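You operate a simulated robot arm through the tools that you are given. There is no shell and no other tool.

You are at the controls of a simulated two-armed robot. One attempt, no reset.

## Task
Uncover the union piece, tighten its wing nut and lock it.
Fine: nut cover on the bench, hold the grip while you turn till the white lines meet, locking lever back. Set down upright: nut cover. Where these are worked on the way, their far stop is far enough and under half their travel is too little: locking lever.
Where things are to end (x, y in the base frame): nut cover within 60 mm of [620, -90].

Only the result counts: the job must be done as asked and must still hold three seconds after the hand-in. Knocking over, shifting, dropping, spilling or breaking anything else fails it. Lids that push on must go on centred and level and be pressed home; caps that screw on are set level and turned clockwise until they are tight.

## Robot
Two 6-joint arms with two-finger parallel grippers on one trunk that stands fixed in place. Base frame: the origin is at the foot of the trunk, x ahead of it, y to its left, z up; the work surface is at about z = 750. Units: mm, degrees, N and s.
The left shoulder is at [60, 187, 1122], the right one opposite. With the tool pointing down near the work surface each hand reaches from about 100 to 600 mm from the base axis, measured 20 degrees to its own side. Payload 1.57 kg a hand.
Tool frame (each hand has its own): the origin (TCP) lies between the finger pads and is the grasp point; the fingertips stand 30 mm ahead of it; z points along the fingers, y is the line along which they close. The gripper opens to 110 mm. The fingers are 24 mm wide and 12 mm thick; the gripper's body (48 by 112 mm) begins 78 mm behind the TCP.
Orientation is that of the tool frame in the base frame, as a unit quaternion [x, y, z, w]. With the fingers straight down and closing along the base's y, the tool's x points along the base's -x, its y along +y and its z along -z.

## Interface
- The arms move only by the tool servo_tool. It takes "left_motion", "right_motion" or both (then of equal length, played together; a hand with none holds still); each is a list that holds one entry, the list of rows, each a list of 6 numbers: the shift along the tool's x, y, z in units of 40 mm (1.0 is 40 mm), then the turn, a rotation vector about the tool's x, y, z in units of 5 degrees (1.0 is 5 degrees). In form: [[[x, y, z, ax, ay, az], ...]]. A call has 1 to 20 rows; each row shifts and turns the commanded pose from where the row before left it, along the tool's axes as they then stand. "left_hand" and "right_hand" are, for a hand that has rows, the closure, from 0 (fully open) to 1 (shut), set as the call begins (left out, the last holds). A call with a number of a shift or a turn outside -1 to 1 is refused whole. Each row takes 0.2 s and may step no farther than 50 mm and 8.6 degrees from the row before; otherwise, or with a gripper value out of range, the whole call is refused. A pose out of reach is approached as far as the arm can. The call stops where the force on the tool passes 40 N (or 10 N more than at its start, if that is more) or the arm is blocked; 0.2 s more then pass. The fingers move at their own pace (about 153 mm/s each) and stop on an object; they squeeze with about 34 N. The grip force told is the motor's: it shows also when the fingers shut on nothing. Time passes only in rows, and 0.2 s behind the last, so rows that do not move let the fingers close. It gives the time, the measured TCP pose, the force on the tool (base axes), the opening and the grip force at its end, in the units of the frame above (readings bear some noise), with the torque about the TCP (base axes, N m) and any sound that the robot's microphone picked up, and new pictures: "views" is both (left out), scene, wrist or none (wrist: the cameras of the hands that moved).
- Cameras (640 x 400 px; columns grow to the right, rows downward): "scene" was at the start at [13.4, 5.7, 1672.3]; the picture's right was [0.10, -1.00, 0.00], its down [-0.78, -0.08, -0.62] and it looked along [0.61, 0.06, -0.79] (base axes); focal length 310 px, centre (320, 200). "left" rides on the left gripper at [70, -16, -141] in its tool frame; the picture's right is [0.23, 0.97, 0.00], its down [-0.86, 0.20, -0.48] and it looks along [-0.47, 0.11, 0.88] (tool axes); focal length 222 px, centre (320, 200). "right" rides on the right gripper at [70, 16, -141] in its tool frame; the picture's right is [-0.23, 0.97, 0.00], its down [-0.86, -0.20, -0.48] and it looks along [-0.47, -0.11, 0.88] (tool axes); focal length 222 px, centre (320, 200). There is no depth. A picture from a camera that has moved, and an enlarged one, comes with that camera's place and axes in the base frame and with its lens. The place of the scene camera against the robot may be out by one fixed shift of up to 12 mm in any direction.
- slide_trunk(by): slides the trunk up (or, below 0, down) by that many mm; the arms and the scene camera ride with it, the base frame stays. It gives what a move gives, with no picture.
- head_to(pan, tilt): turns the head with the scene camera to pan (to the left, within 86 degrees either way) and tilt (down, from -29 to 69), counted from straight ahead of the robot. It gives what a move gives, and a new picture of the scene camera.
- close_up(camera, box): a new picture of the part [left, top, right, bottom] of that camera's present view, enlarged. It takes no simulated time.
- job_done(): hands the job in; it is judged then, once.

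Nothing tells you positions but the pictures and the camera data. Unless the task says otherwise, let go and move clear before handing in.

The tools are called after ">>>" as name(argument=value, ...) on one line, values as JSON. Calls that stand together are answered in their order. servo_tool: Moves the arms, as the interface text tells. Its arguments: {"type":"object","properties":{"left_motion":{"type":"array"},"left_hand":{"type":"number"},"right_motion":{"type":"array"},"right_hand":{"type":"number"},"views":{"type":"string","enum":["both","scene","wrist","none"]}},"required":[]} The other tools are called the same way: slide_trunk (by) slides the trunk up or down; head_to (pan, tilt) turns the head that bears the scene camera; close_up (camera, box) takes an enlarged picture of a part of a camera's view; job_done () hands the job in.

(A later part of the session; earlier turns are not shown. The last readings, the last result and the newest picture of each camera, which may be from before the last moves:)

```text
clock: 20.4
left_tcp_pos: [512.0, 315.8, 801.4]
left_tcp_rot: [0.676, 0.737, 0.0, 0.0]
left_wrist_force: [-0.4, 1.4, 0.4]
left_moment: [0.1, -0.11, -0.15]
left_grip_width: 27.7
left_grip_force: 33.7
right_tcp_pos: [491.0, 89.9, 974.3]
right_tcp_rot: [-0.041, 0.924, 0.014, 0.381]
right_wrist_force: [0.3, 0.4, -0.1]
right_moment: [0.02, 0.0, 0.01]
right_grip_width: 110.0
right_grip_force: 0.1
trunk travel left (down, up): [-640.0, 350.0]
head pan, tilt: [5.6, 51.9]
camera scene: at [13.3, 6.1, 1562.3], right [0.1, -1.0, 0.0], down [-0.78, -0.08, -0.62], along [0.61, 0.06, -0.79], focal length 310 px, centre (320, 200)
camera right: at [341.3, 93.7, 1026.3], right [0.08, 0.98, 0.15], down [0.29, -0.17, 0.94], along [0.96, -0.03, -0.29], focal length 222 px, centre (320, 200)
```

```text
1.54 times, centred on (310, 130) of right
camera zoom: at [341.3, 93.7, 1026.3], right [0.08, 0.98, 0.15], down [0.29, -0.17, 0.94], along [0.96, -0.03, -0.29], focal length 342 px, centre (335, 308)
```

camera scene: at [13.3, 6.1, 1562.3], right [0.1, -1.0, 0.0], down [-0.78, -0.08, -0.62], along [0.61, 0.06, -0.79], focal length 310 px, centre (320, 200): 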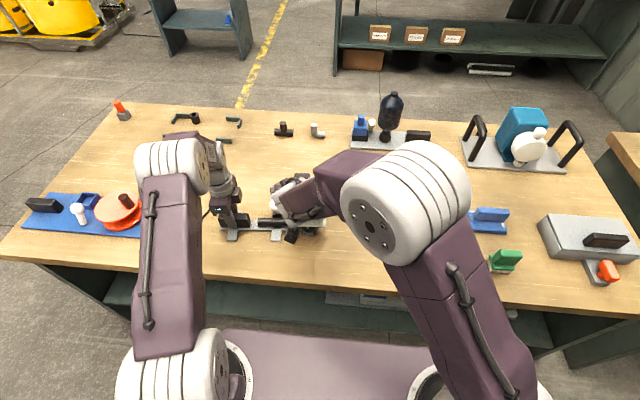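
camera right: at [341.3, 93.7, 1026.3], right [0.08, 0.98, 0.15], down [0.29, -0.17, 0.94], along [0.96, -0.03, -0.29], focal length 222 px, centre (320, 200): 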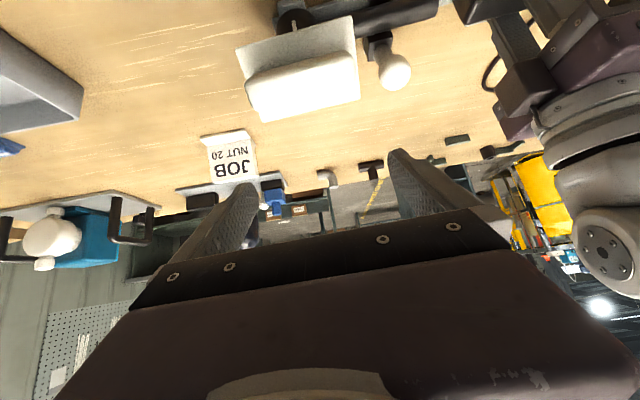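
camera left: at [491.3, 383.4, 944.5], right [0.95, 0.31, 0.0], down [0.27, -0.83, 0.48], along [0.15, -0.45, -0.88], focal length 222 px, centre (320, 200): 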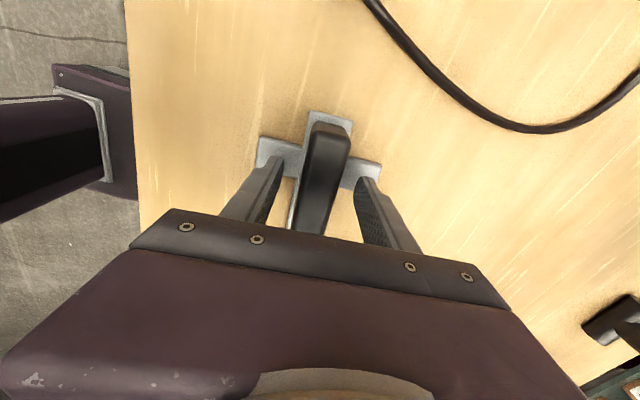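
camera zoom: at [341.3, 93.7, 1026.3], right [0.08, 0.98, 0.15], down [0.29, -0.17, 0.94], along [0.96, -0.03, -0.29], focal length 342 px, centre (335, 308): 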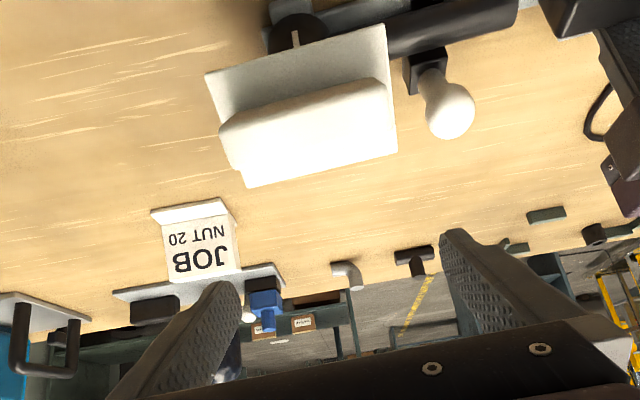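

The ridge top comes out at about (492, 89, 876), and the fixture's tilt at roughly 33°. I'll come straight down most of the way with the fingers open, then check.

>>> servo_tool(right_motion=[[[0.44, 0.0, 0.4435, 0, 0, 0], [0.44, 0.0, 0.4435, 0, 0, 0], [0.44, 0.0, 0.4435, 0, 0, 0]]], right_hand=0, views="wrist")

>>> close_up(camera="right", box=[180, 60, 460, 260])

>>> close_up(camera="scene", box=[260, 160, 360, 260])

```text
clock: 21.2
left_tcp_pos: [512.3, 315.6, 803.0]
left_tcp_rot: [0.675, 0.738, 0.001, 0.0]
left_wrist_force: [-0.2, 0.5, -0.5]
left_moment: [-0.12, 0.06, -0.2]
left_grip_width: 27.7
left_grip_force: 34.3
right_tcp_pos: [491.1, 89.2, 898.2]
right_tcp_rot: [-0.039, 0.923, 0.012, 0.382]
right_wrist_force: [0.7, 0.2, 0.1]
right_moment: [0.0, 0.01, -0.02]
right_grip_width: 110.2
right_grip_force: 0.0
trunk travel left (down, up): [-640.0, 350.0]
head pan, tilt: [5.6, 51.9]
camera right: at [342.3, 93.4, 950.3], right [0.08, 0.98, 0.16], down [0.28, -0.17, 0.94], along [0.96, -0.03, -0.29], focal length 222 px, centre (320, 200)
```

right: 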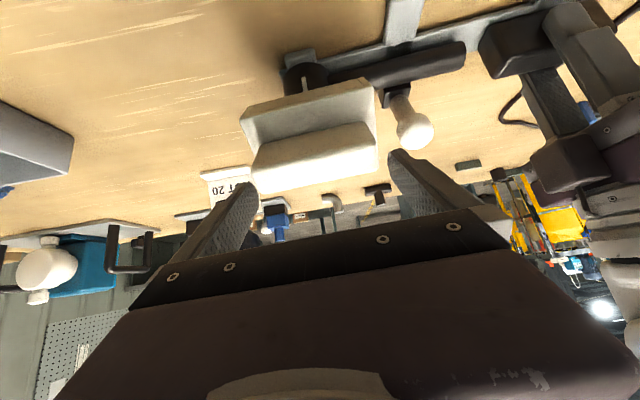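

```text
2.00 times, centred on (320, 160) of right
camera zoom: at [342.3, 93.4, 950.3], right [0.08, 0.98, 0.16], down [0.28, -0.17, 0.94], along [0.96, -0.03, -0.29], focal length 444 px, centre (320, 280)
```

zoom: 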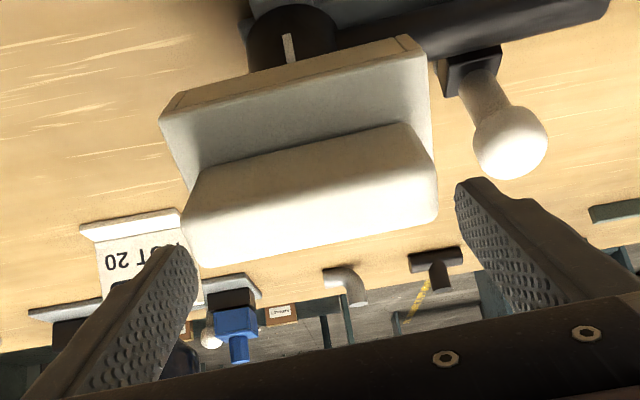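

```text
4.00 times, centred on (310, 210) of scene
camera zoom: at [13.5, 6.0, 1562.3], right [0.1, -1.0, 0.0], down [-0.78, -0.08, -0.62], along [0.61, 0.06, -0.79], focal length 1239 px, centre (360, 160)
```

zoom: 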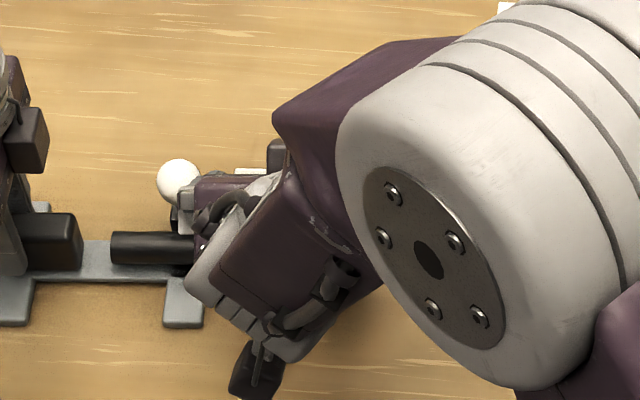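

The fingers are centred on the ridge ends. I'll do the last 24 mm and then close.

>>> servo_tool(right_motion=[[[0.21, 0.0, 0.21, 0, 0, 0], [0.21, 0.0, 0.21, 0, 0, 0], [0, 0, 0, 0, 0, 0]]], right_hand=0, views="wrist")

>>> close_up(camera="right", box=[180, 60, 460, 260])

```text
clock: 22.0
left_tcp_pos: [512.1, 315.8, 802.8]
left_tcp_rot: [0.676, 0.737, 0.0, 0.0]
left_wrist_force: [-0.3, -0.5, -0.6]
left_moment: [-0.15, 0.03, -0.25]
left_grip_width: 27.6
left_grip_force: 34.3
right_tcp_pos: [493.6, 88.7, 876.4]
right_tcp_rot: [-0.039, 0.924, 0.014, 0.381]
right_wrist_force: [-0.5, 0.0, 0.2]
right_moment: [-0.02, 0.02, 0.04]
right_grip_width: 110.1
right_grip_force: 0.0
trunk travel left (down, up): [-640.0, 350.0]
head pan, tilt: [5.6, 51.9]
camera right: at [343.0, 92.7, 927.3], right [0.08, 0.98, 0.16], down [0.28, -0.17, 0.94], along [0.96, -0.03, -0.29], focal length 222 px, centre (320, 200)
```

right: 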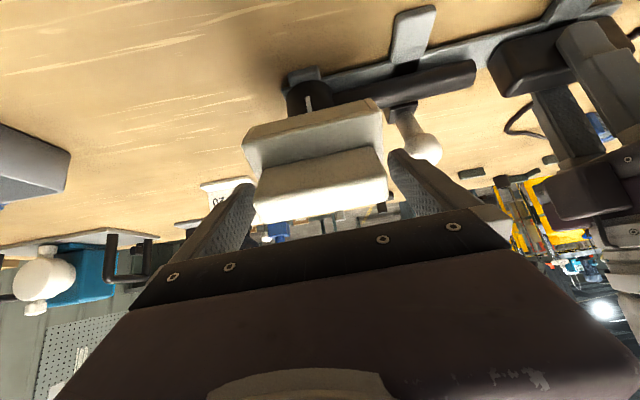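

```text
2.00 times, centred on (320, 160) of right
camera zoom: at [343.0, 92.7, 927.3], right [0.08, 0.98, 0.16], down [0.28, -0.17, 0.94], along [0.96, -0.03, -0.29], focal length 444 px, centre (320, 280)
```

zoom: 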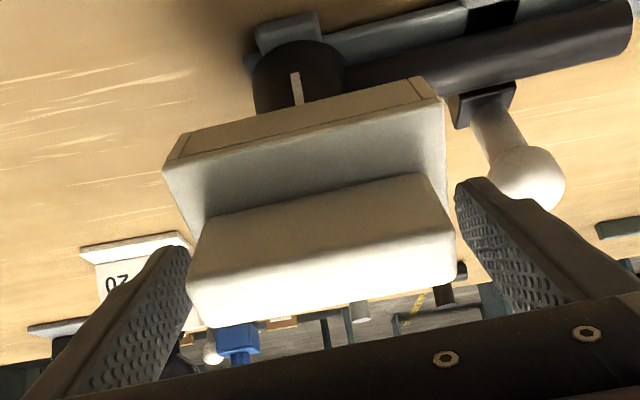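

The fingers straddle the ridge well. Closing now.

>>> servo_tool(right_motion=[[[0, 0, 0, 0, 0, 0], [0, 0, 0, 0, 0, 0], [0, 0, 0, 0, 0, 0]]], right_hand=1, views="wrist")

>>> close_up(camera="right", box=[180, 60, 460, 260])

```text
clock: 22.8
left_tcp_pos: [513.0, 315.4, 803.7]
left_tcp_rot: [0.675, 0.738, 0.0, 0.0]
left_wrist_force: [-1.3, 0.0, 0.2]
left_moment: [-0.07, 0.01, -0.21]
left_grip_width: 27.9
left_grip_force: 34.0
right_tcp_pos: [494.0, 89.5, 875.0]
right_tcp_rot: [-0.04, 0.924, 0.014, 0.381]
right_wrist_force: [0.4, -0.1, -0.2]
right_moment: [0.01, 0.01, 0.02]
right_grip_width: 104.9
right_grip_force: 33.8
trunk travel left (down, up): [-640.0, 350.0]
head pan, tilt: [5.6, 51.9]
camera right: at [343.0, 92.7, 927.4], right [0.08, 0.98, 0.16], down [0.29, -0.17, 0.94], along [0.96, -0.03, -0.29], focal length 222 px, centre (320, 200)
```

right: 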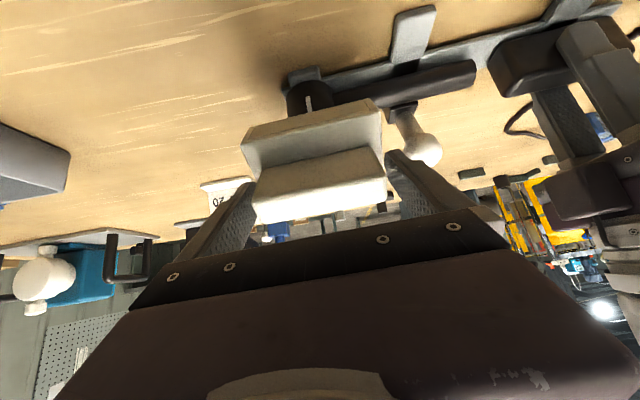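

```text
2.00 times, centred on (320, 160) of right
camera zoom: at [343.0, 92.7, 927.4], right [0.08, 0.98, 0.16], down [0.29, -0.17, 0.94], along [0.96, -0.03, -0.29], focal length 444 px, centre (320, 280)
```

zoom: 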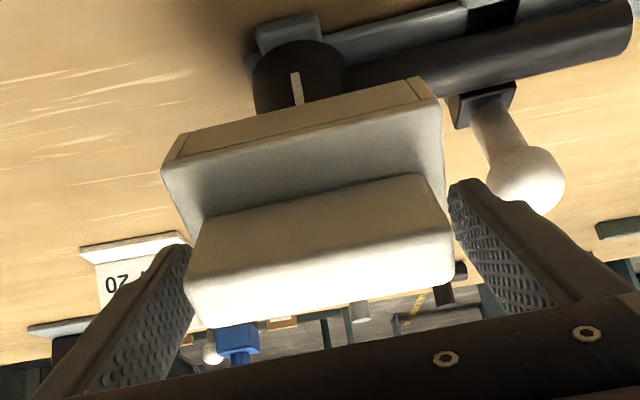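

The fingers stopped at 105 mm, which is the width of the box, so the tips are on its side walls instead of the ridge. I'll open, back off 12 mm along the tool axis and close again on the ridge.

>>> servo_tool(right_motion=[[[0, 0, 0, 0, 0, 0], [0, 0, 0, 0, 0, 0], [0, 0, -0.15, 0, 0, 0], [0, 0, -0.15, 0, 0, 0], [0, 0, 0, 0, 0, 0]]], right_hand=0, views="none")

>>> servo_tool(right_motion=[[[0, 0, 0, 0, 0, 0], [0, 0, 0, 0, 0, 0], [0, 0, 0, 0, 0, 0]]], right_hand=1, views="wrist")

>>> close_up(camera="right", box=[180, 60, 460, 260])

```text
clock: 24.0
left_tcp_pos: [513.2, 316.5, 803.5]
left_tcp_rot: [0.676, 0.737, -0.001, 0.0]
left_wrist_force: [-1.0, -1.0, 0.3]
left_moment: [0.05, -0.09, -0.17]
left_grip_width: 27.6
left_grip_force: 34.2
right_tcp_pos: [484.3, 89.3, 883.8]
right_tcp_rot: [-0.04, 0.923, 0.014, 0.382]
right_wrist_force: [1.0, 0.3, -0.3]
right_moment: [-0.01, 0.02, 0.0]
right_grip_width: 109.9
right_grip_force: 0.0
trunk travel left (down, up): [-640.0, 350.0]
head pan, tilt: [5.6, 51.9]
```

```text
clock: 24.8
left_tcp_pos: [513.1, 315.2, 804.0]
left_tcp_rot: [0.675, 0.738, 0.0, 0.0]
left_wrist_force: [-0.3, -0.2, -0.9]
left_moment: [0.09, 0.0, -0.12]
left_grip_width: 28.1
left_grip_force: 34.7
right_tcp_pos: [484.9, 91.1, 884.7]
right_tcp_rot: [-0.041, 0.924, 0.013, 0.38]
right_wrist_force: [0.5, -0.4, 0.6]
right_moment: [0.12, -0.02, 0.0]
right_grip_width: 89.3
right_grip_force: 33.7
trunk travel left (down, up): [-640.0, 350.0]
head pan, tilt: [5.6, 51.9]
camera right: at [333.9, 92.8, 936.0], right [0.08, 0.98, 0.16], down [0.28, -0.17, 0.94], along [0.96, -0.03, -0.29], focal length 222 px, centre (320, 200)
```

right: 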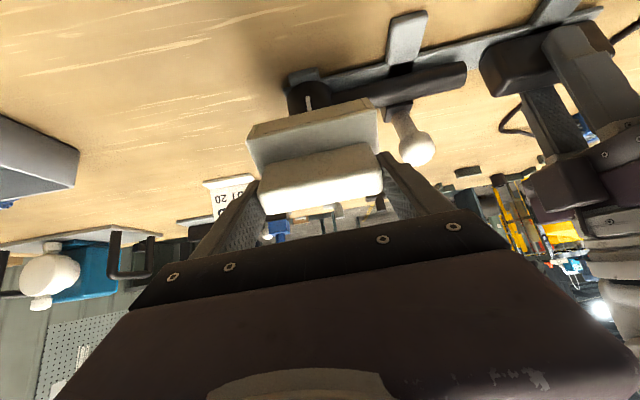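

```text
2.00 times, centred on (320, 160) of right
camera zoom: at [333.9, 92.8, 936.0], right [0.08, 0.98, 0.16], down [0.28, -0.17, 0.94], along [0.96, -0.03, -0.29], focal length 444 px, centre (320, 280)
```

zoom: 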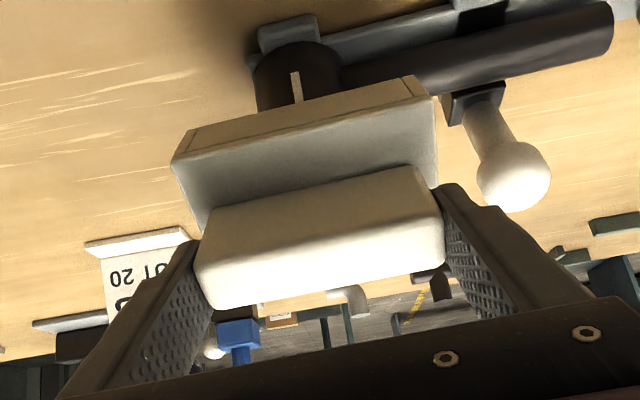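

It's now gripping the ridge (89 mm). I'll lift slowly along the cover's own axis, about 32° back towards the robot, and watch the forces.

>>> servo_tool(right_motion=[[[-0.057, 0, -0.243, 0, 0, 0], [-0.057, 0, -0.243, 0, 0, 0], [0, 0, 0, 0, 0, 0]]], views="wrist")

>>> close_up(camera="right", box=[200, 40, 460, 240])

```text
clock: 25.6
left_tcp_pos: [511.8, 315.4, 802.6]
left_tcp_rot: [0.676, 0.737, 0.001, 0.001]
left_wrist_force: [-0.3, -1.3, -0.1]
left_moment: [0.0, 0.0, -0.14]
left_grip_width: 27.6
left_grip_force: 33.7
right_tcp_pos: [473.4, 88.4, 900.4]
right_tcp_rot: [-0.04, 0.924, 0.014, 0.381]
right_wrist_force: [0.0, 0.3, -0.5]
right_moment: [0.01, 0.03, -0.04]
right_grip_width: 89.1
right_grip_force: 33.8
trunk travel left (down, up): [-640.0, 350.0]
head pan, tilt: [5.6, 51.9]
camera right: at [323.5, 91.9, 952.7], right [0.08, 0.98, 0.15], down [0.29, -0.17, 0.94], along [0.96, -0.03, -0.29], focal length 222 px, centre (320, 200)
```

right: 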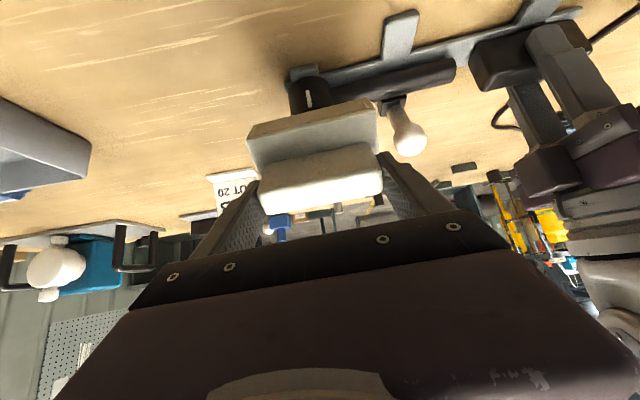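

```text
2.00 times, centred on (330, 140) of right
camera zoom: at [323.5, 91.9, 952.7], right [0.08, 0.98, 0.15], down [0.29, -0.17, 0.94], along [0.96, -0.03, -0.29], focal length 444 px, centre (300, 320)
```

zoom: 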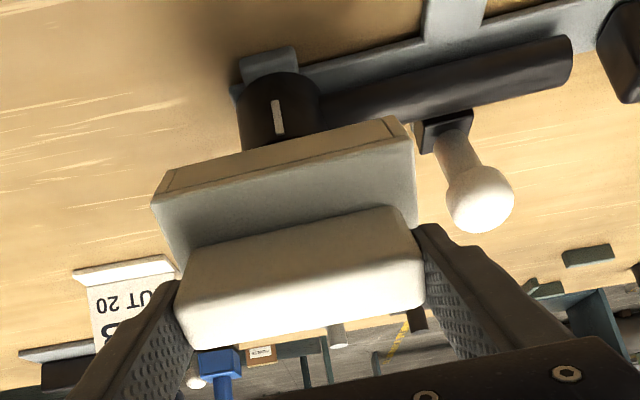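

It's coming off freely with almost no force. I'll keep going along the same axis.

>>> servo_tool(right_motion=[[[-0.086, 0, -0.365, 0, 0, 0], [-0.086, 0, -0.365, 0, 0, 0], [-0.086, 0, -0.365, 0, 0, 0], [-0.086, 0, -0.365, 0, 0, 0]]], views="both")

>>> close_up(camera="right", box=[200, 0, 460, 200])

```text
clock: 26.6
left_tcp_pos: [513.4, 314.7, 802.9]
left_tcp_rot: [0.676, 0.737, 0.0, 0.0]
left_wrist_force: [-1.1, -0.2, -0.3]
left_moment: [0.08, -0.11, -0.06]
left_grip_width: 27.8
left_grip_force: 33.8
right_tcp_pos: [441.2, 85.5, 952.2]
right_tcp_rot: [-0.041, 0.923, 0.014, 0.382]
right_wrist_force: [-0.3, 0.0, -0.5]
right_moment: [0.01, 0.01, -0.06]
right_grip_width: 89.3
right_grip_force: 34.1
trunk travel left (down, up): [-640.0, 350.0]
head pan, tilt: [5.6, 51.9]
camera scene: at [13.4, 5.9, 1562.2], right [0.1, -1.0, 0.0], down [-0.78, -0.08, -0.62], along [0.61, 0.06, -0.79], focal length 310 px, centre (320, 200)
camera right: at [291.0, 88.2, 1003.8], right [0.08, 0.98, 0.16], down [0.28, -0.17, 0.94], along [0.96, -0.03, -0.29], focal length 222 px, centre (320, 200)
```

scene: 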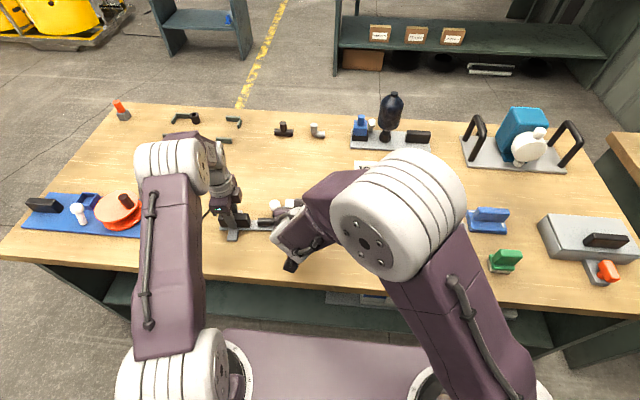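
right: 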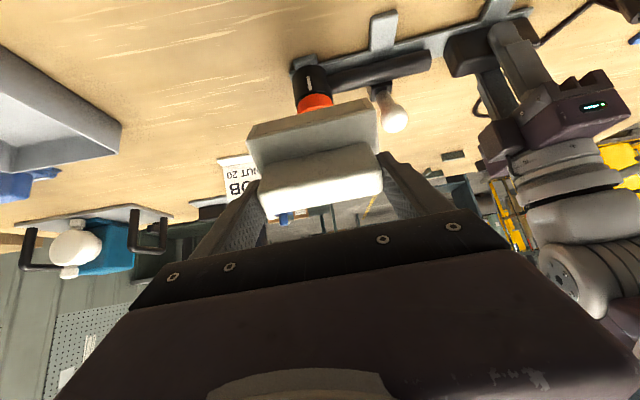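

```text
2.00 times, centred on (330, 100) of right
camera zoom: at [291.0, 88.2, 1003.8], right [0.08, 0.98, 0.16], down [0.28, -0.17, 0.94], along [0.96, -0.03, -0.29], focal length 444 px, centre (300, 400)
```

zoom: 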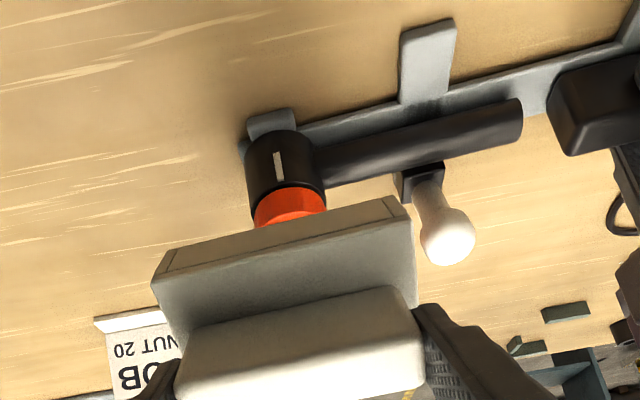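

The red nut on its tilted black body is now exposed. I'll carry the cover sideways to the right, then level it over the set-down spot.

>>> servo_tool(right_motion=[[[-0.245, -0.755, 0.249, 0, 0, 0], [-0.245, -0.755, 0.249, 0, 0, 0], [-0.245, -0.755, 0.249, 0, 0, 0], [-0.245, -0.755, 0.249, 0, 0, 0], [-0.245, -0.755, 0.249, 0, 0, 0], [-0.245, -0.755, 0.249, 0, 0, 0], [0, 0, 0, 0, 1, 0], [0, 0, 0, 0, 1, 0], [0, 0, 0, 0, 1, 0], [0, 0, 0, 0, 1, 0], [0, 0, 0, 0, 1, 0], [0, 0, 0, 0, 1, 0], [0, 0, 0, 0, 0.4, 0]]], views="both")

>>> close_up(camera="scene", box=[240, 170, 340, 250])

>>> close_up(camera="scene", box=[320, 140, 440, 240])

```text
clock: 29.4
left_tcp_pos: [512.8, 316.3, 803.9]
left_tcp_rot: [0.675, 0.737, -0.001, 0.0]
left_wrist_force: [0.7, -0.8, -0.8]
left_moment: [-0.15, 0.03, -0.06]
left_grip_width: 27.8
left_grip_force: 33.3
right_tcp_pos: [543.8, -98.2, 952.4]
right_tcp_rot: [-0.034, 0.981, -0.01, 0.188]
right_wrist_force: [-0.2, -0.6, -0.5]
right_moment: [0.01, 0.03, 0.0]
right_grip_width: 89.5
right_grip_force: 34.1
right hand out of reach, approached as far as the arm can: row 9, 10
trunk travel left (down, up): [-640.0, 350.0]
head pan, tilt: [5.6, 51.9]
camera scene: at [13.6, 5.7, 1562.3], right [0.1, -1.0, 0.0], down [-0.78, -0.08, -0.62], along [0.61, 0.06, -0.79], focal length 310 px, centre (320, 200)
camera right: at [425.0, -84.9, 1058.2], right [0.15, 0.99, 0.05], down [0.63, -0.13, 0.77], along [0.77, -0.08, -0.64], focal length 222 px, centre (320, 200)
```

scene: 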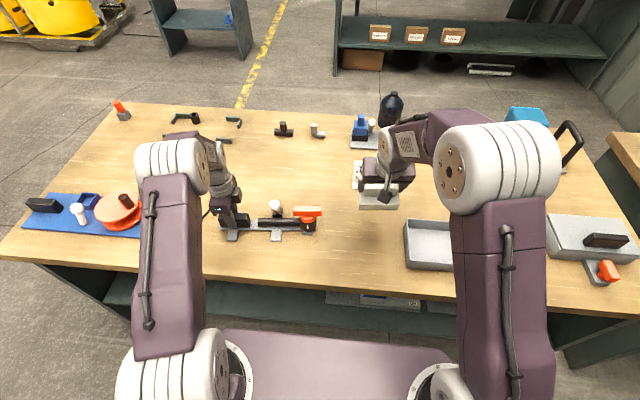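
right: 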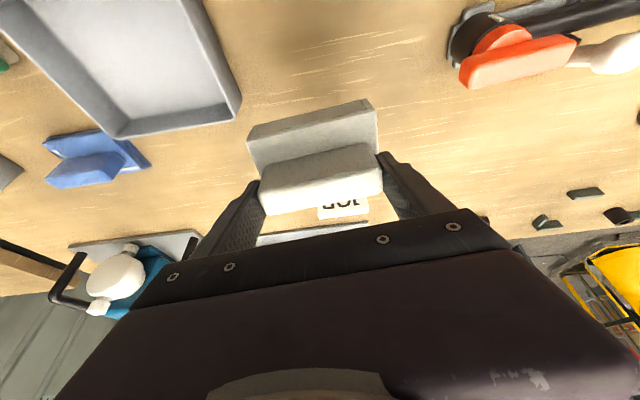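

```text
5.00 times, centred on (290, 210) of scene
camera zoom: at [13.6, 5.7, 1562.3], right [0.1, -1.0, 0.0], down [-0.78, -0.08, -0.62], along [0.61, 0.06, -0.79], focal length 1548 px, centre (470, 150)
```

zoom: 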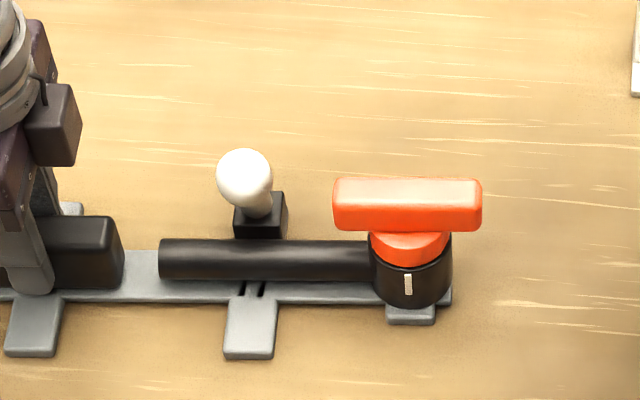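

```text
4.00 times, centred on (380, 190) of scene
camera zoom: at [13.6, 5.7, 1562.3], right [0.1, -1.0, 0.0], down [-0.78, -0.08, -0.62], along [0.61, 0.06, -0.79], focal length 1239 px, centre (80, 240)
```

zoom: 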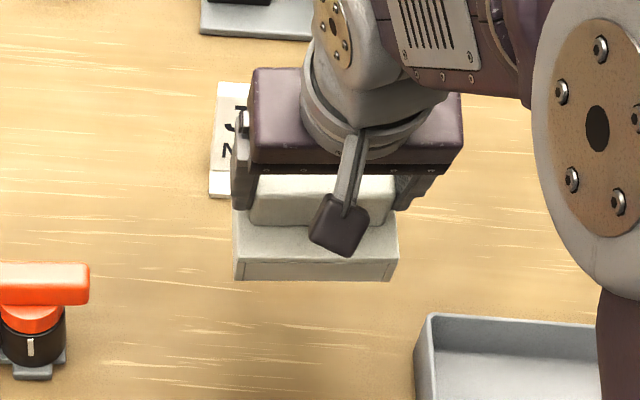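

The wing nut is an orange bar on a disc, and its bar now lies along the fixture. The cover still needs about 9° to be level, so I'll move down and out and then finish levelling.

>>> servo_tool(right_motion=[[[-0.1, 0.082, 0.753, 0, 0, 0], [-0.1, 0.082, 0.753, 0, 0, 0], [-0.1, 0.082, 0.753, 0, 0, 0], [0, 0, 0, -0.4, 0.9, 0], [0, 0, 0, 0, 0.9, 0]]], views="both")

>>> close_up(camera="scene", box=[330, 160, 450, 260])

>>> close_up(camera="right", box=[200, 60, 440, 240])

```text
clock: 30.6
left_tcp_pos: [512.1, 314.9, 803.3]
left_tcp_rot: [0.675, 0.738, 0.0, 0.0]
left_wrist_force: [0.2, 1.2, -0.4]
left_moment: [0.06, 0.18, -0.08]
left_grip_width: 27.3
left_grip_force: 34.3
right_tcp_pos: [587.6, -86.8, 872.3]
right_tcp_rot: [-0.038, 0.993, 0.004, 0.111]
right_wrist_force: [-0.9, 0.2, 0.0]
right_moment: [0.0, -0.03, 0.01]
right_grip_width: 89.2
right_grip_force: 34.2
trunk travel left (down, up): [-640.0, 350.0]
head pan, tilt: [5.6, 51.9]
camera scene: at [13.6, 6.0, 1562.3], right [0.1, -1.0, 0.0], down [-0.78, -0.08, -0.62], along [0.61, 0.06, -0.79], focal length 310 px, centre (320, 200)
camera right: at [487.1, -78.5, 995.9], right [0.15, 0.99, 0.05], down [0.74, -0.14, 0.66], along [0.65, -0.06, -0.75], focal length 222 px, centre (320, 200)
```

scene: 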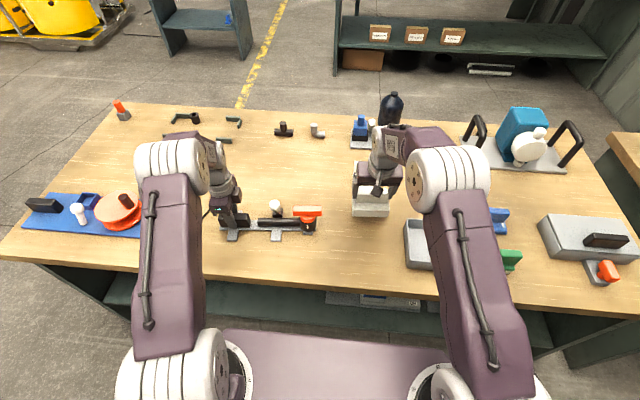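
right: 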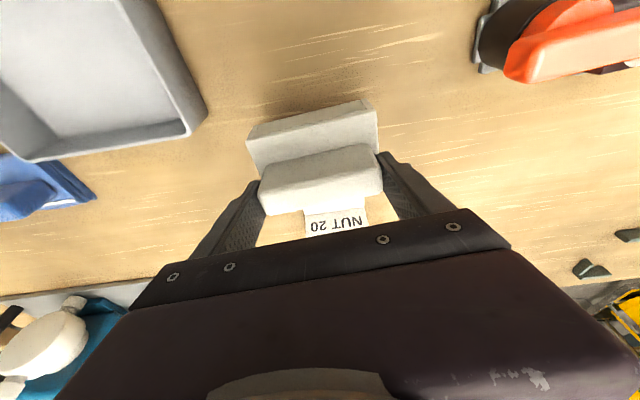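

```text
4.00 times, centred on (390, 210) of scene
camera zoom: at [13.6, 6.0, 1562.3], right [0.1, -1.0, 0.0], down [-0.78, -0.08, -0.62], along [0.61, 0.06, -0.79], focal length 1239 px, centre (40, 160)
```

zoom: 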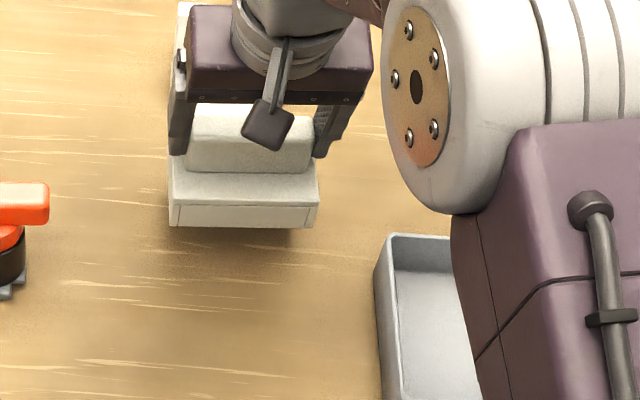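

```text
2.22 times, centred on (320, 150) of right
camera zoom: at [487.1, -78.5, 995.9], right [0.15, 0.99, 0.05], down [0.74, -0.14, 0.66], along [0.65, -0.06, -0.75], focal length 494 px, centre (320, 311)
```

zoom: 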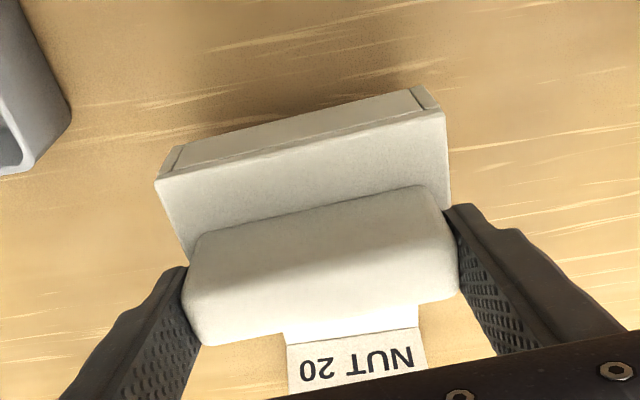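

By my reckoning the cover is level, with its centre near (588, −87). I'll lower it in small steps and watch for contact.

>>> servo_tool(right_motion=[[[0.05, 0, 0.22, 0, 0, 0], [0.05, 0, 0.22, 0, 0, 0], [0.05, 0, 0.22, 0, 0, 0], [0.05, 0, 0.22, 0, 0, 0], [0, 0, 0, 0, 0, 0]]], views="both")

>>> close_up(camera="scene", box=[330, 180, 410, 240])

>>> close_up(camera="right", box=[200, 60, 440, 240])

```text
clock: 31.8
left_tcp_pos: [512.3, 314.8, 802.9]
left_tcp_rot: [0.675, 0.738, 0.0, 0.0]
left_wrist_force: [0.3, 1.7, -0.1]
left_moment: [0.09, -0.02, -0.06]
left_grip_width: 27.7
left_grip_force: 33.4
right_tcp_pos: [588.5, -87.1, 836.3]
right_tcp_rot: [-0.038, 0.993, 0.003, 0.111]
right_wrist_force: [0.4, -0.3, -0.8]
right_moment: [0.0, -0.02, -0.04]
right_grip_width: 89.1
right_grip_force: 33.6
trunk travel left (down, up): [-640.0, 350.0]
head pan, tilt: [5.6, 51.9]
camera scene: at [13.6, 6.0, 1562.3], right [0.1, -1.0, 0.0], down [-0.78, -0.08, -0.62], along [0.61, 0.06, -0.79], focal length 310 px, centre (320, 200)
camera right: at [487.0, -77.7, 959.1], right [0.15, 0.99, 0.05], down [0.74, -0.14, 0.66], along [0.66, -0.06, -0.75], focal length 222 px, centre (320, 200)
```

scene: 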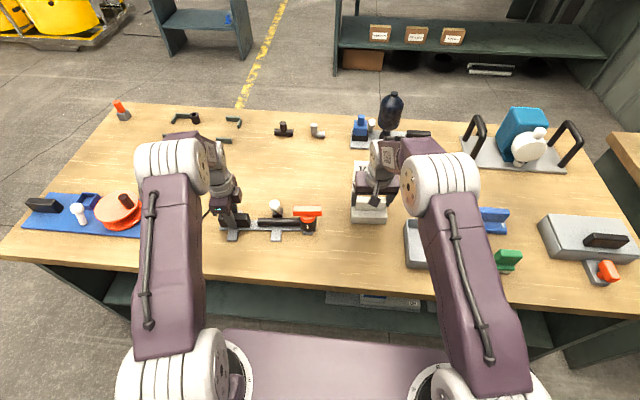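
right: 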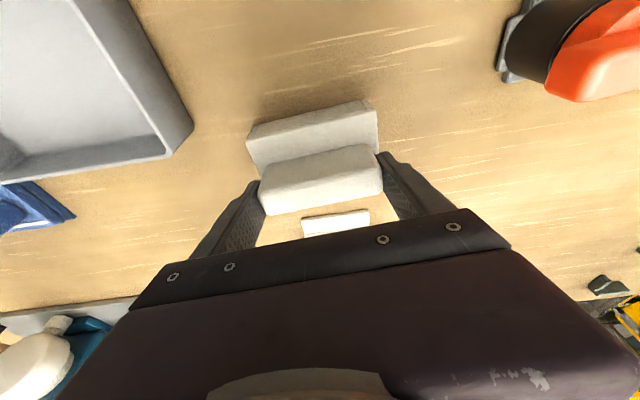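

```text
6.67 times, centred on (370, 210) of scene
camera zoom: at [13.6, 6.0, 1562.3], right [0.1, -1.0, 0.0], down [-0.78, -0.08, -0.62], along [0.61, 0.06, -0.79], focal length 2065 px, centre (-13, 133)
```

zoom: 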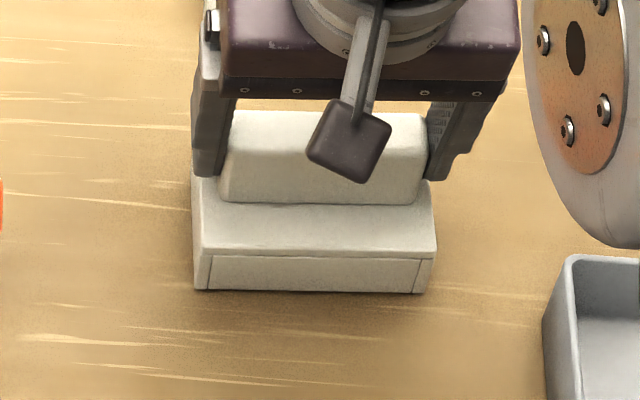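

```text
2.22 times, centred on (320, 150) of right
camera zoom: at [487.0, -77.7, 959.1], right [0.15, 0.99, 0.05], down [0.74, -0.14, 0.66], along [0.66, -0.06, -0.75], focal length 494 px, centre (320, 311)
```

zoom: 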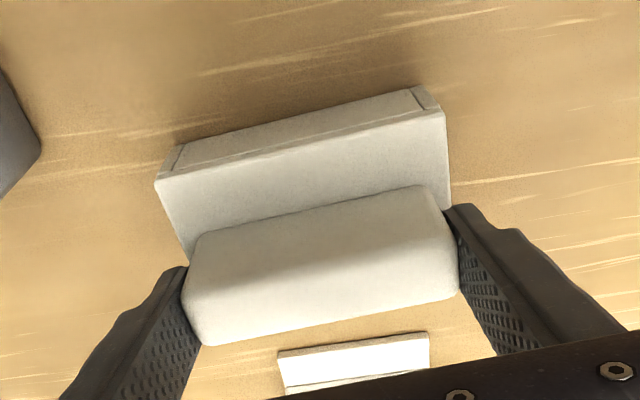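

Still no contact, and the shadow shows it hovering just above the bench. I'll continue in 3 mm steps.

>>> servo_tool(right_motion=[[[0.0165, 0, 0.0732, 0, 0, 0], [0.0165, 0, 0.0732, 0, 0, 0], [0.0165, 0, 0.0732, 0, 0, 0], [0, 0, 0, 0, 0, 0]]], views="none")

>>> close_up(camera="scene", box=[335, 200, 395, 240])

```text
clock: 32.8
left_tcp_pos: [511.5, 316.0, 803.5]
left_tcp_rot: [0.676, 0.737, 0.001, 0.0]
left_wrist_force: [0.2, -0.1, 0.8]
left_moment: [0.53, 0.09, 0.0]
left_grip_width: 27.4
left_grip_force: 34.1
right_tcp_pos: [588.9, -88.1, 831.0]
right_tcp_rot: [-0.038, 0.993, 0.003, 0.115]
right_wrist_force: [5.0, -2.5, 27.5]
right_moment: [-0.12, 0.41, -0.06]
right_grip_width: 89.2
right_grip_force: 33.9
trunk travel left (down, up): [-640.0, 350.0]
head pan, tilt: [5.6, 51.9]
```

```text
10.00 times, centred on (365, 220) of scene
camera zoom: at [11.0, 6.3, 1562.5], right [0.1, -1.0, 0.0], down [-0.78, -0.08, -0.62], along [0.62, 0.06, -0.79], focal length 3097 px, centre (-130, 0)
```

zoom: 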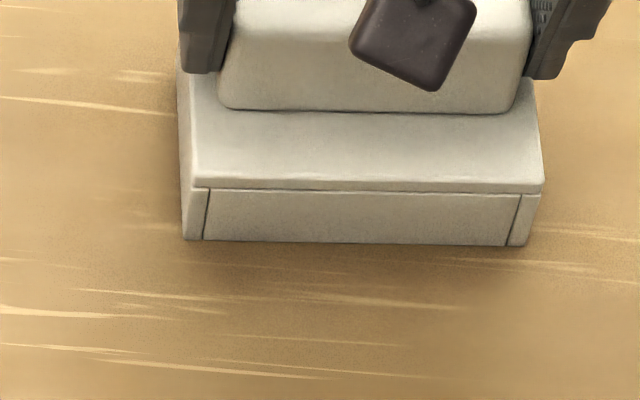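

It has touched down (27 N upward at z≈831). I'll ease off the pressure, then open and back away upward.

>>> servo_tool(right_motion=[[[-0.0165, 0, -0.0732, 0, 0, 0], [0, 0, 0, 0, 0, 0]]], views="none")

>>> servo_tool(right_motion=[[[0, 0, 0, 0, 0, 0], [0, 0, 0, 0, 0, 0], [0, 0, 0, 0, 0, 0]]], right_hand=0, views="both")

>>> close_up(camera="scene", box=[330, 180, 410, 240])

>>> close_up(camera="right", box=[200, 60, 440, 240])

```text
clock: 33.4
left_tcp_pos: [513.1, 316.1, 802.7]
left_tcp_rot: [0.675, 0.738, 0.0, -0.001]
left_wrist_force: [0.2, 0.1, 0.2]
left_moment: [0.05, 0.09, -0.02]
left_grip_width: 27.9
left_grip_force: 34.0
right_tcp_pos: [587.2, -88.0, 829.6]
right_tcp_rot: [-0.037, 0.993, 0.002, 0.111]
right_wrist_force: [3.1, -0.4, 9.4]
right_moment: [0.21, 0.07, -0.05]
right_grip_width: 89.1
right_grip_force: 34.1
trunk travel left (down, up): [-640.0, 350.0]
head pan, tilt: [5.6, 51.9]
```

```text
clock: 34.2
left_tcp_pos: [512.6, 316.4, 802.5]
left_tcp_rot: [0.676, 0.737, 0.0, 0.0]
left_wrist_force: [-1.0, 2.1, -0.2]
left_moment: [-0.39, -0.07, -0.1]
left_grip_width: 27.7
left_grip_force: 33.5
right_tcp_pos: [587.3, -87.0, 829.8]
right_tcp_rot: [-0.038, 0.993, 0.004, 0.111]
right_wrist_force: [-0.1, -0.3, -0.9]
right_moment: [0.01, -0.01, 0.02]
right_grip_width: 110.0
right_grip_force: 0.0
trunk travel left (down, up): [-640.0, 350.0]
head pan, tilt: [5.6, 51.9]
camera scene: at [13.3, 6.2, 1562.3], right [0.1, -1.0, 0.0], down [-0.78, -0.08, -0.62], along [0.61, 0.06, -0.79], focal length 310 px, centre (320, 200)
camera right: at [487.0, -78.2, 953.8], right [0.15, 0.99, 0.05], down [0.74, -0.14, 0.66], along [0.66, -0.06, -0.75], focal length 222 px, centre (320, 200)
```

scene: 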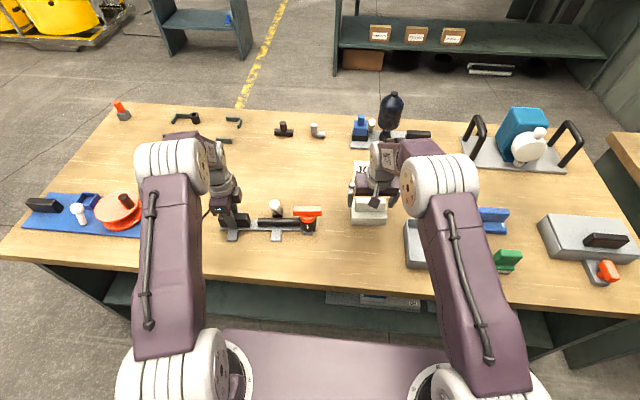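
right: 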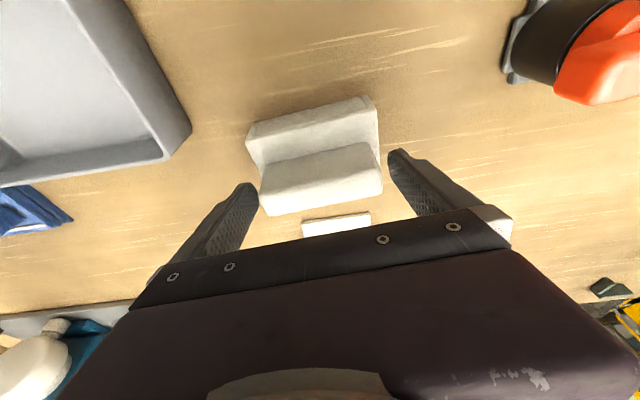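

```text
6.67 times, centred on (370, 210) of scene
camera zoom: at [13.3, 6.2, 1562.3], right [0.1, -1.0, 0.0], down [-0.78, -0.08, -0.62], along [0.61, 0.06, -0.79], focal length 2065 px, centre (-13, 133)
```

zoom: 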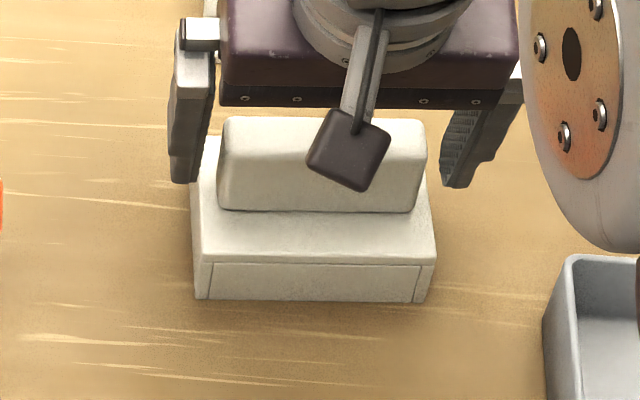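

```text
2.22 times, centred on (320, 150) of right
camera zoom: at [487.0, -78.2, 953.8], right [0.15, 0.99, 0.05], down [0.74, -0.14, 0.66], along [0.66, -0.06, -0.75], focal length 494 px, centre (320, 311)
```

zoom: 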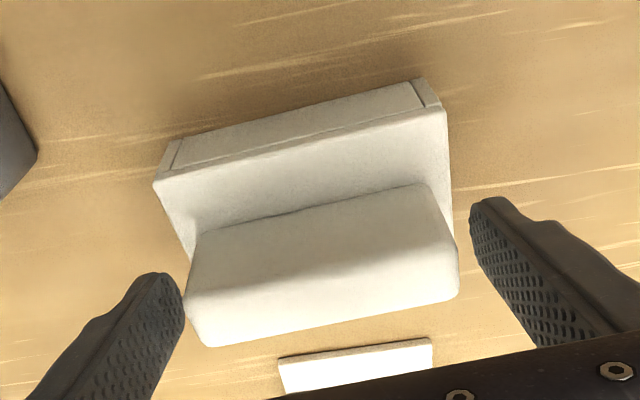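

The cover stands upright on the bench at roughly (588, −88). I'll back straight up and then take the right camera over to inspect the nut.

>>> servo_tool(right_motion=[[[-0.2, 0, -0.89, 0, 0, 0], [-0.2, 0, -0.89, 0, 0, 0], [-0.2, 0, -0.89, 0, 0, 0]]], right_hand=0, views="both")

>>> close_up(camera="scene", box=[330, 180, 410, 240])

>>> close_up(camera="scene", box=[280, 195, 340, 240])

>>> close_up(camera="right", box=[400, 0, 640, 160])

```text
clock: 35.0
left_tcp_pos: [512.2, 316.9, 803.2]
left_tcp_rot: [0.675, 0.738, 0.0, 0.0]
left_wrist_force: [-1.6, 1.7, 0.4]
left_moment: [0.0, -0.15, -0.06]
left_grip_width: 27.6
left_grip_force: 33.9
right_tcp_pos: [586.7, -88.0, 939.3]
right_tcp_rot: [-0.037, 0.993, 0.003, 0.112]
right_wrist_force: [-0.2, 0.5, -0.5]
right_moment: [0.02, 0.03, 0.01]
right_grip_width: 110.0
right_grip_force: 0.1
trunk travel left (down, up): [-640.0, 350.0]
head pan, tilt: [5.6, 51.9]
camera scene: at [13.2, 6.0, 1562.2], right [0.1, -1.0, 0.0], down [-0.78, -0.08, -0.62], along [0.61, 0.06, -0.79], focal length 310 px, centre (320, 200)
camera right: at [486.5, -79.1, 1063.0], right [0.15, 0.99, 0.05], down [0.74, -0.14, 0.66], along [0.66, -0.06, -0.75], focal length 222 px, centre (320, 200)
```

scene: 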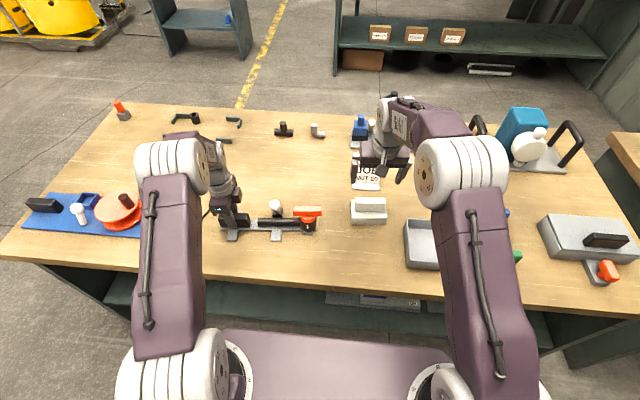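
right: 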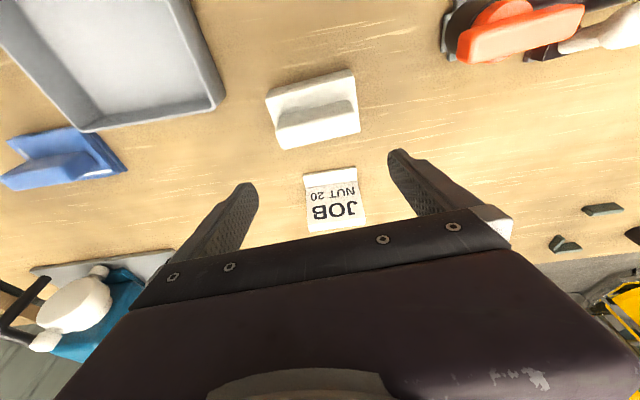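

```text
6.67 times, centred on (370, 210) of scene
camera zoom: at [13.2, 6.0, 1562.2], right [0.1, -1.0, 0.0], down [-0.78, -0.08, -0.62], along [0.61, 0.06, -0.79], focal length 2065 px, centre (-13, 133)
```

zoom: 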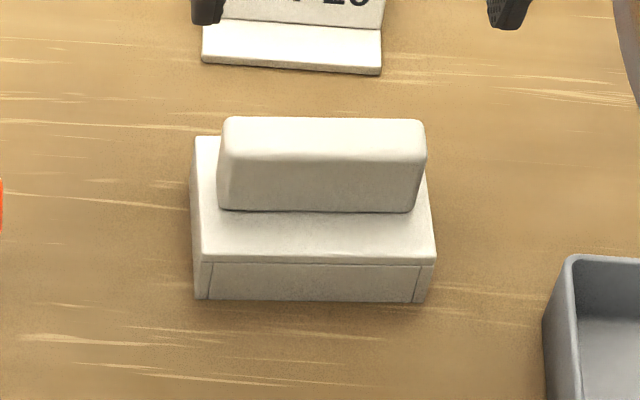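

```text
8.89 times, centred on (310, 218) of scene
camera zoom: at [13.2, 6.0, 1562.2], right [0.1, -1.0, 0.0], down [-0.78, -0.08, -0.62], along [0.61, 0.06, -0.79], focal length 2753 px, centre (409, 44)
```

zoom: 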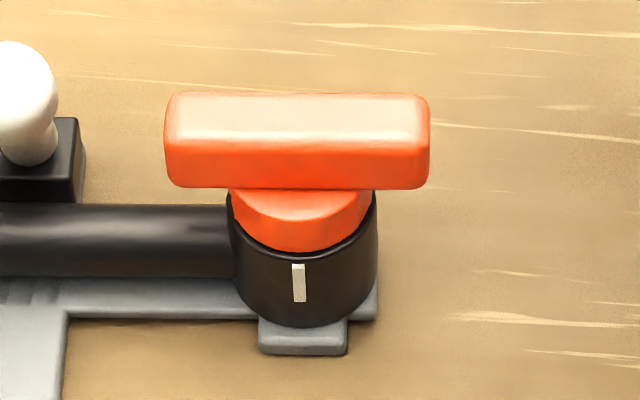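

```text
2.50 times, centred on (520, 80) of right
camera zoom: at [486.5, -79.1, 1063.0], right [0.15, 0.99, 0.05], down [0.74, -0.14, 0.66], along [0.66, -0.06, -0.75], focal length 555 px, centre (-180, 500)
```

zoom: 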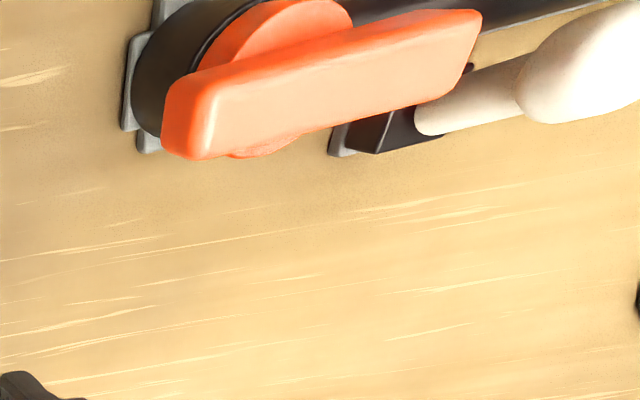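

The cover is standing upright. In this view the nut's axis looks vertical, so only the cover had been resting at a tilt. I'll move the right camera over the nut to check its axis, the bar and both white lines.

>>> servo_tool(right_motion=[[[0.346, 0.77, -0.19, 0, 0, 0], [0.346, 0.77, -0.19, 0, 0, 0], [0.346, 0.77, -0.19, 0, 0, 0], [0.346, 0.77, -0.19, 0, 0, 0], [0.346, 0.77, -0.19, 0, 0, 0], [0, 0, 0, 0, -1, 0], [0, 0, 0, 0, -1, 0], [0, 0, 0, 0, -1, 0]]], views="wrist")

>>> close_up(camera="right", box=[240, 20, 440, 160])

```text
clock: 36.8
left_tcp_pos: [511.0, 315.4, 803.5]
left_tcp_rot: [0.675, 0.737, 0.0, 0.0]
left_wrist_force: [-0.1, 0.0, 0.4]
left_moment: [-0.05, -0.12, -0.01]
left_grip_width: 27.5
left_grip_force: 34.2
right_tcp_pos: [500.7, 61.2, 961.6]
right_tcp_rot: [-0.037, 0.97, 0.009, 0.241]
right_wrist_force: [-0.2, 0.0, 0.0]
right_moment: [0.02, -0.01, 0.02]
right_grip_width: 110.1
right_grip_force: 0.1
trunk travel left (down, up): [-640.0, 350.0]
head pan, tilt: [5.6, 51.9]
camera right: at [371.3, 68.3, 1055.5], right [0.13, 0.99, 0.1], down [0.55, -0.16, 0.82], along [0.83, -0.05, -0.56], focal length 222 px, centre (320, 200)
```

right: 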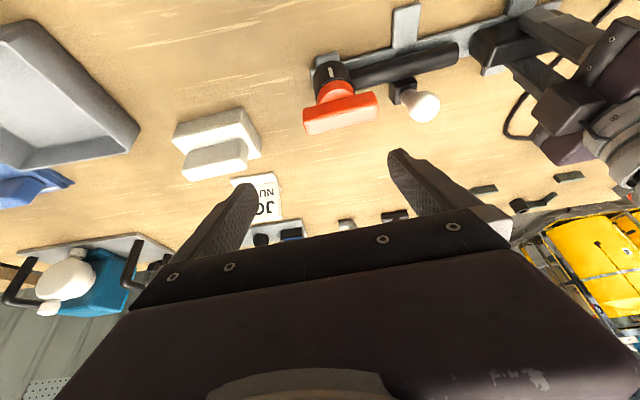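

```text
2.86 times, centred on (340, 90) of right
camera zoom: at [371.3, 68.3, 1055.5], right [0.13, 0.99, 0.1], down [0.55, -0.16, 0.82], along [0.83, -0.05, -0.56], focal length 635 px, centre (263, 514)
```

zoom: 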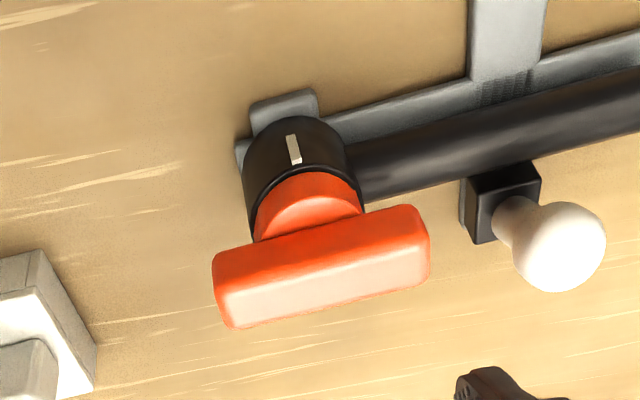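

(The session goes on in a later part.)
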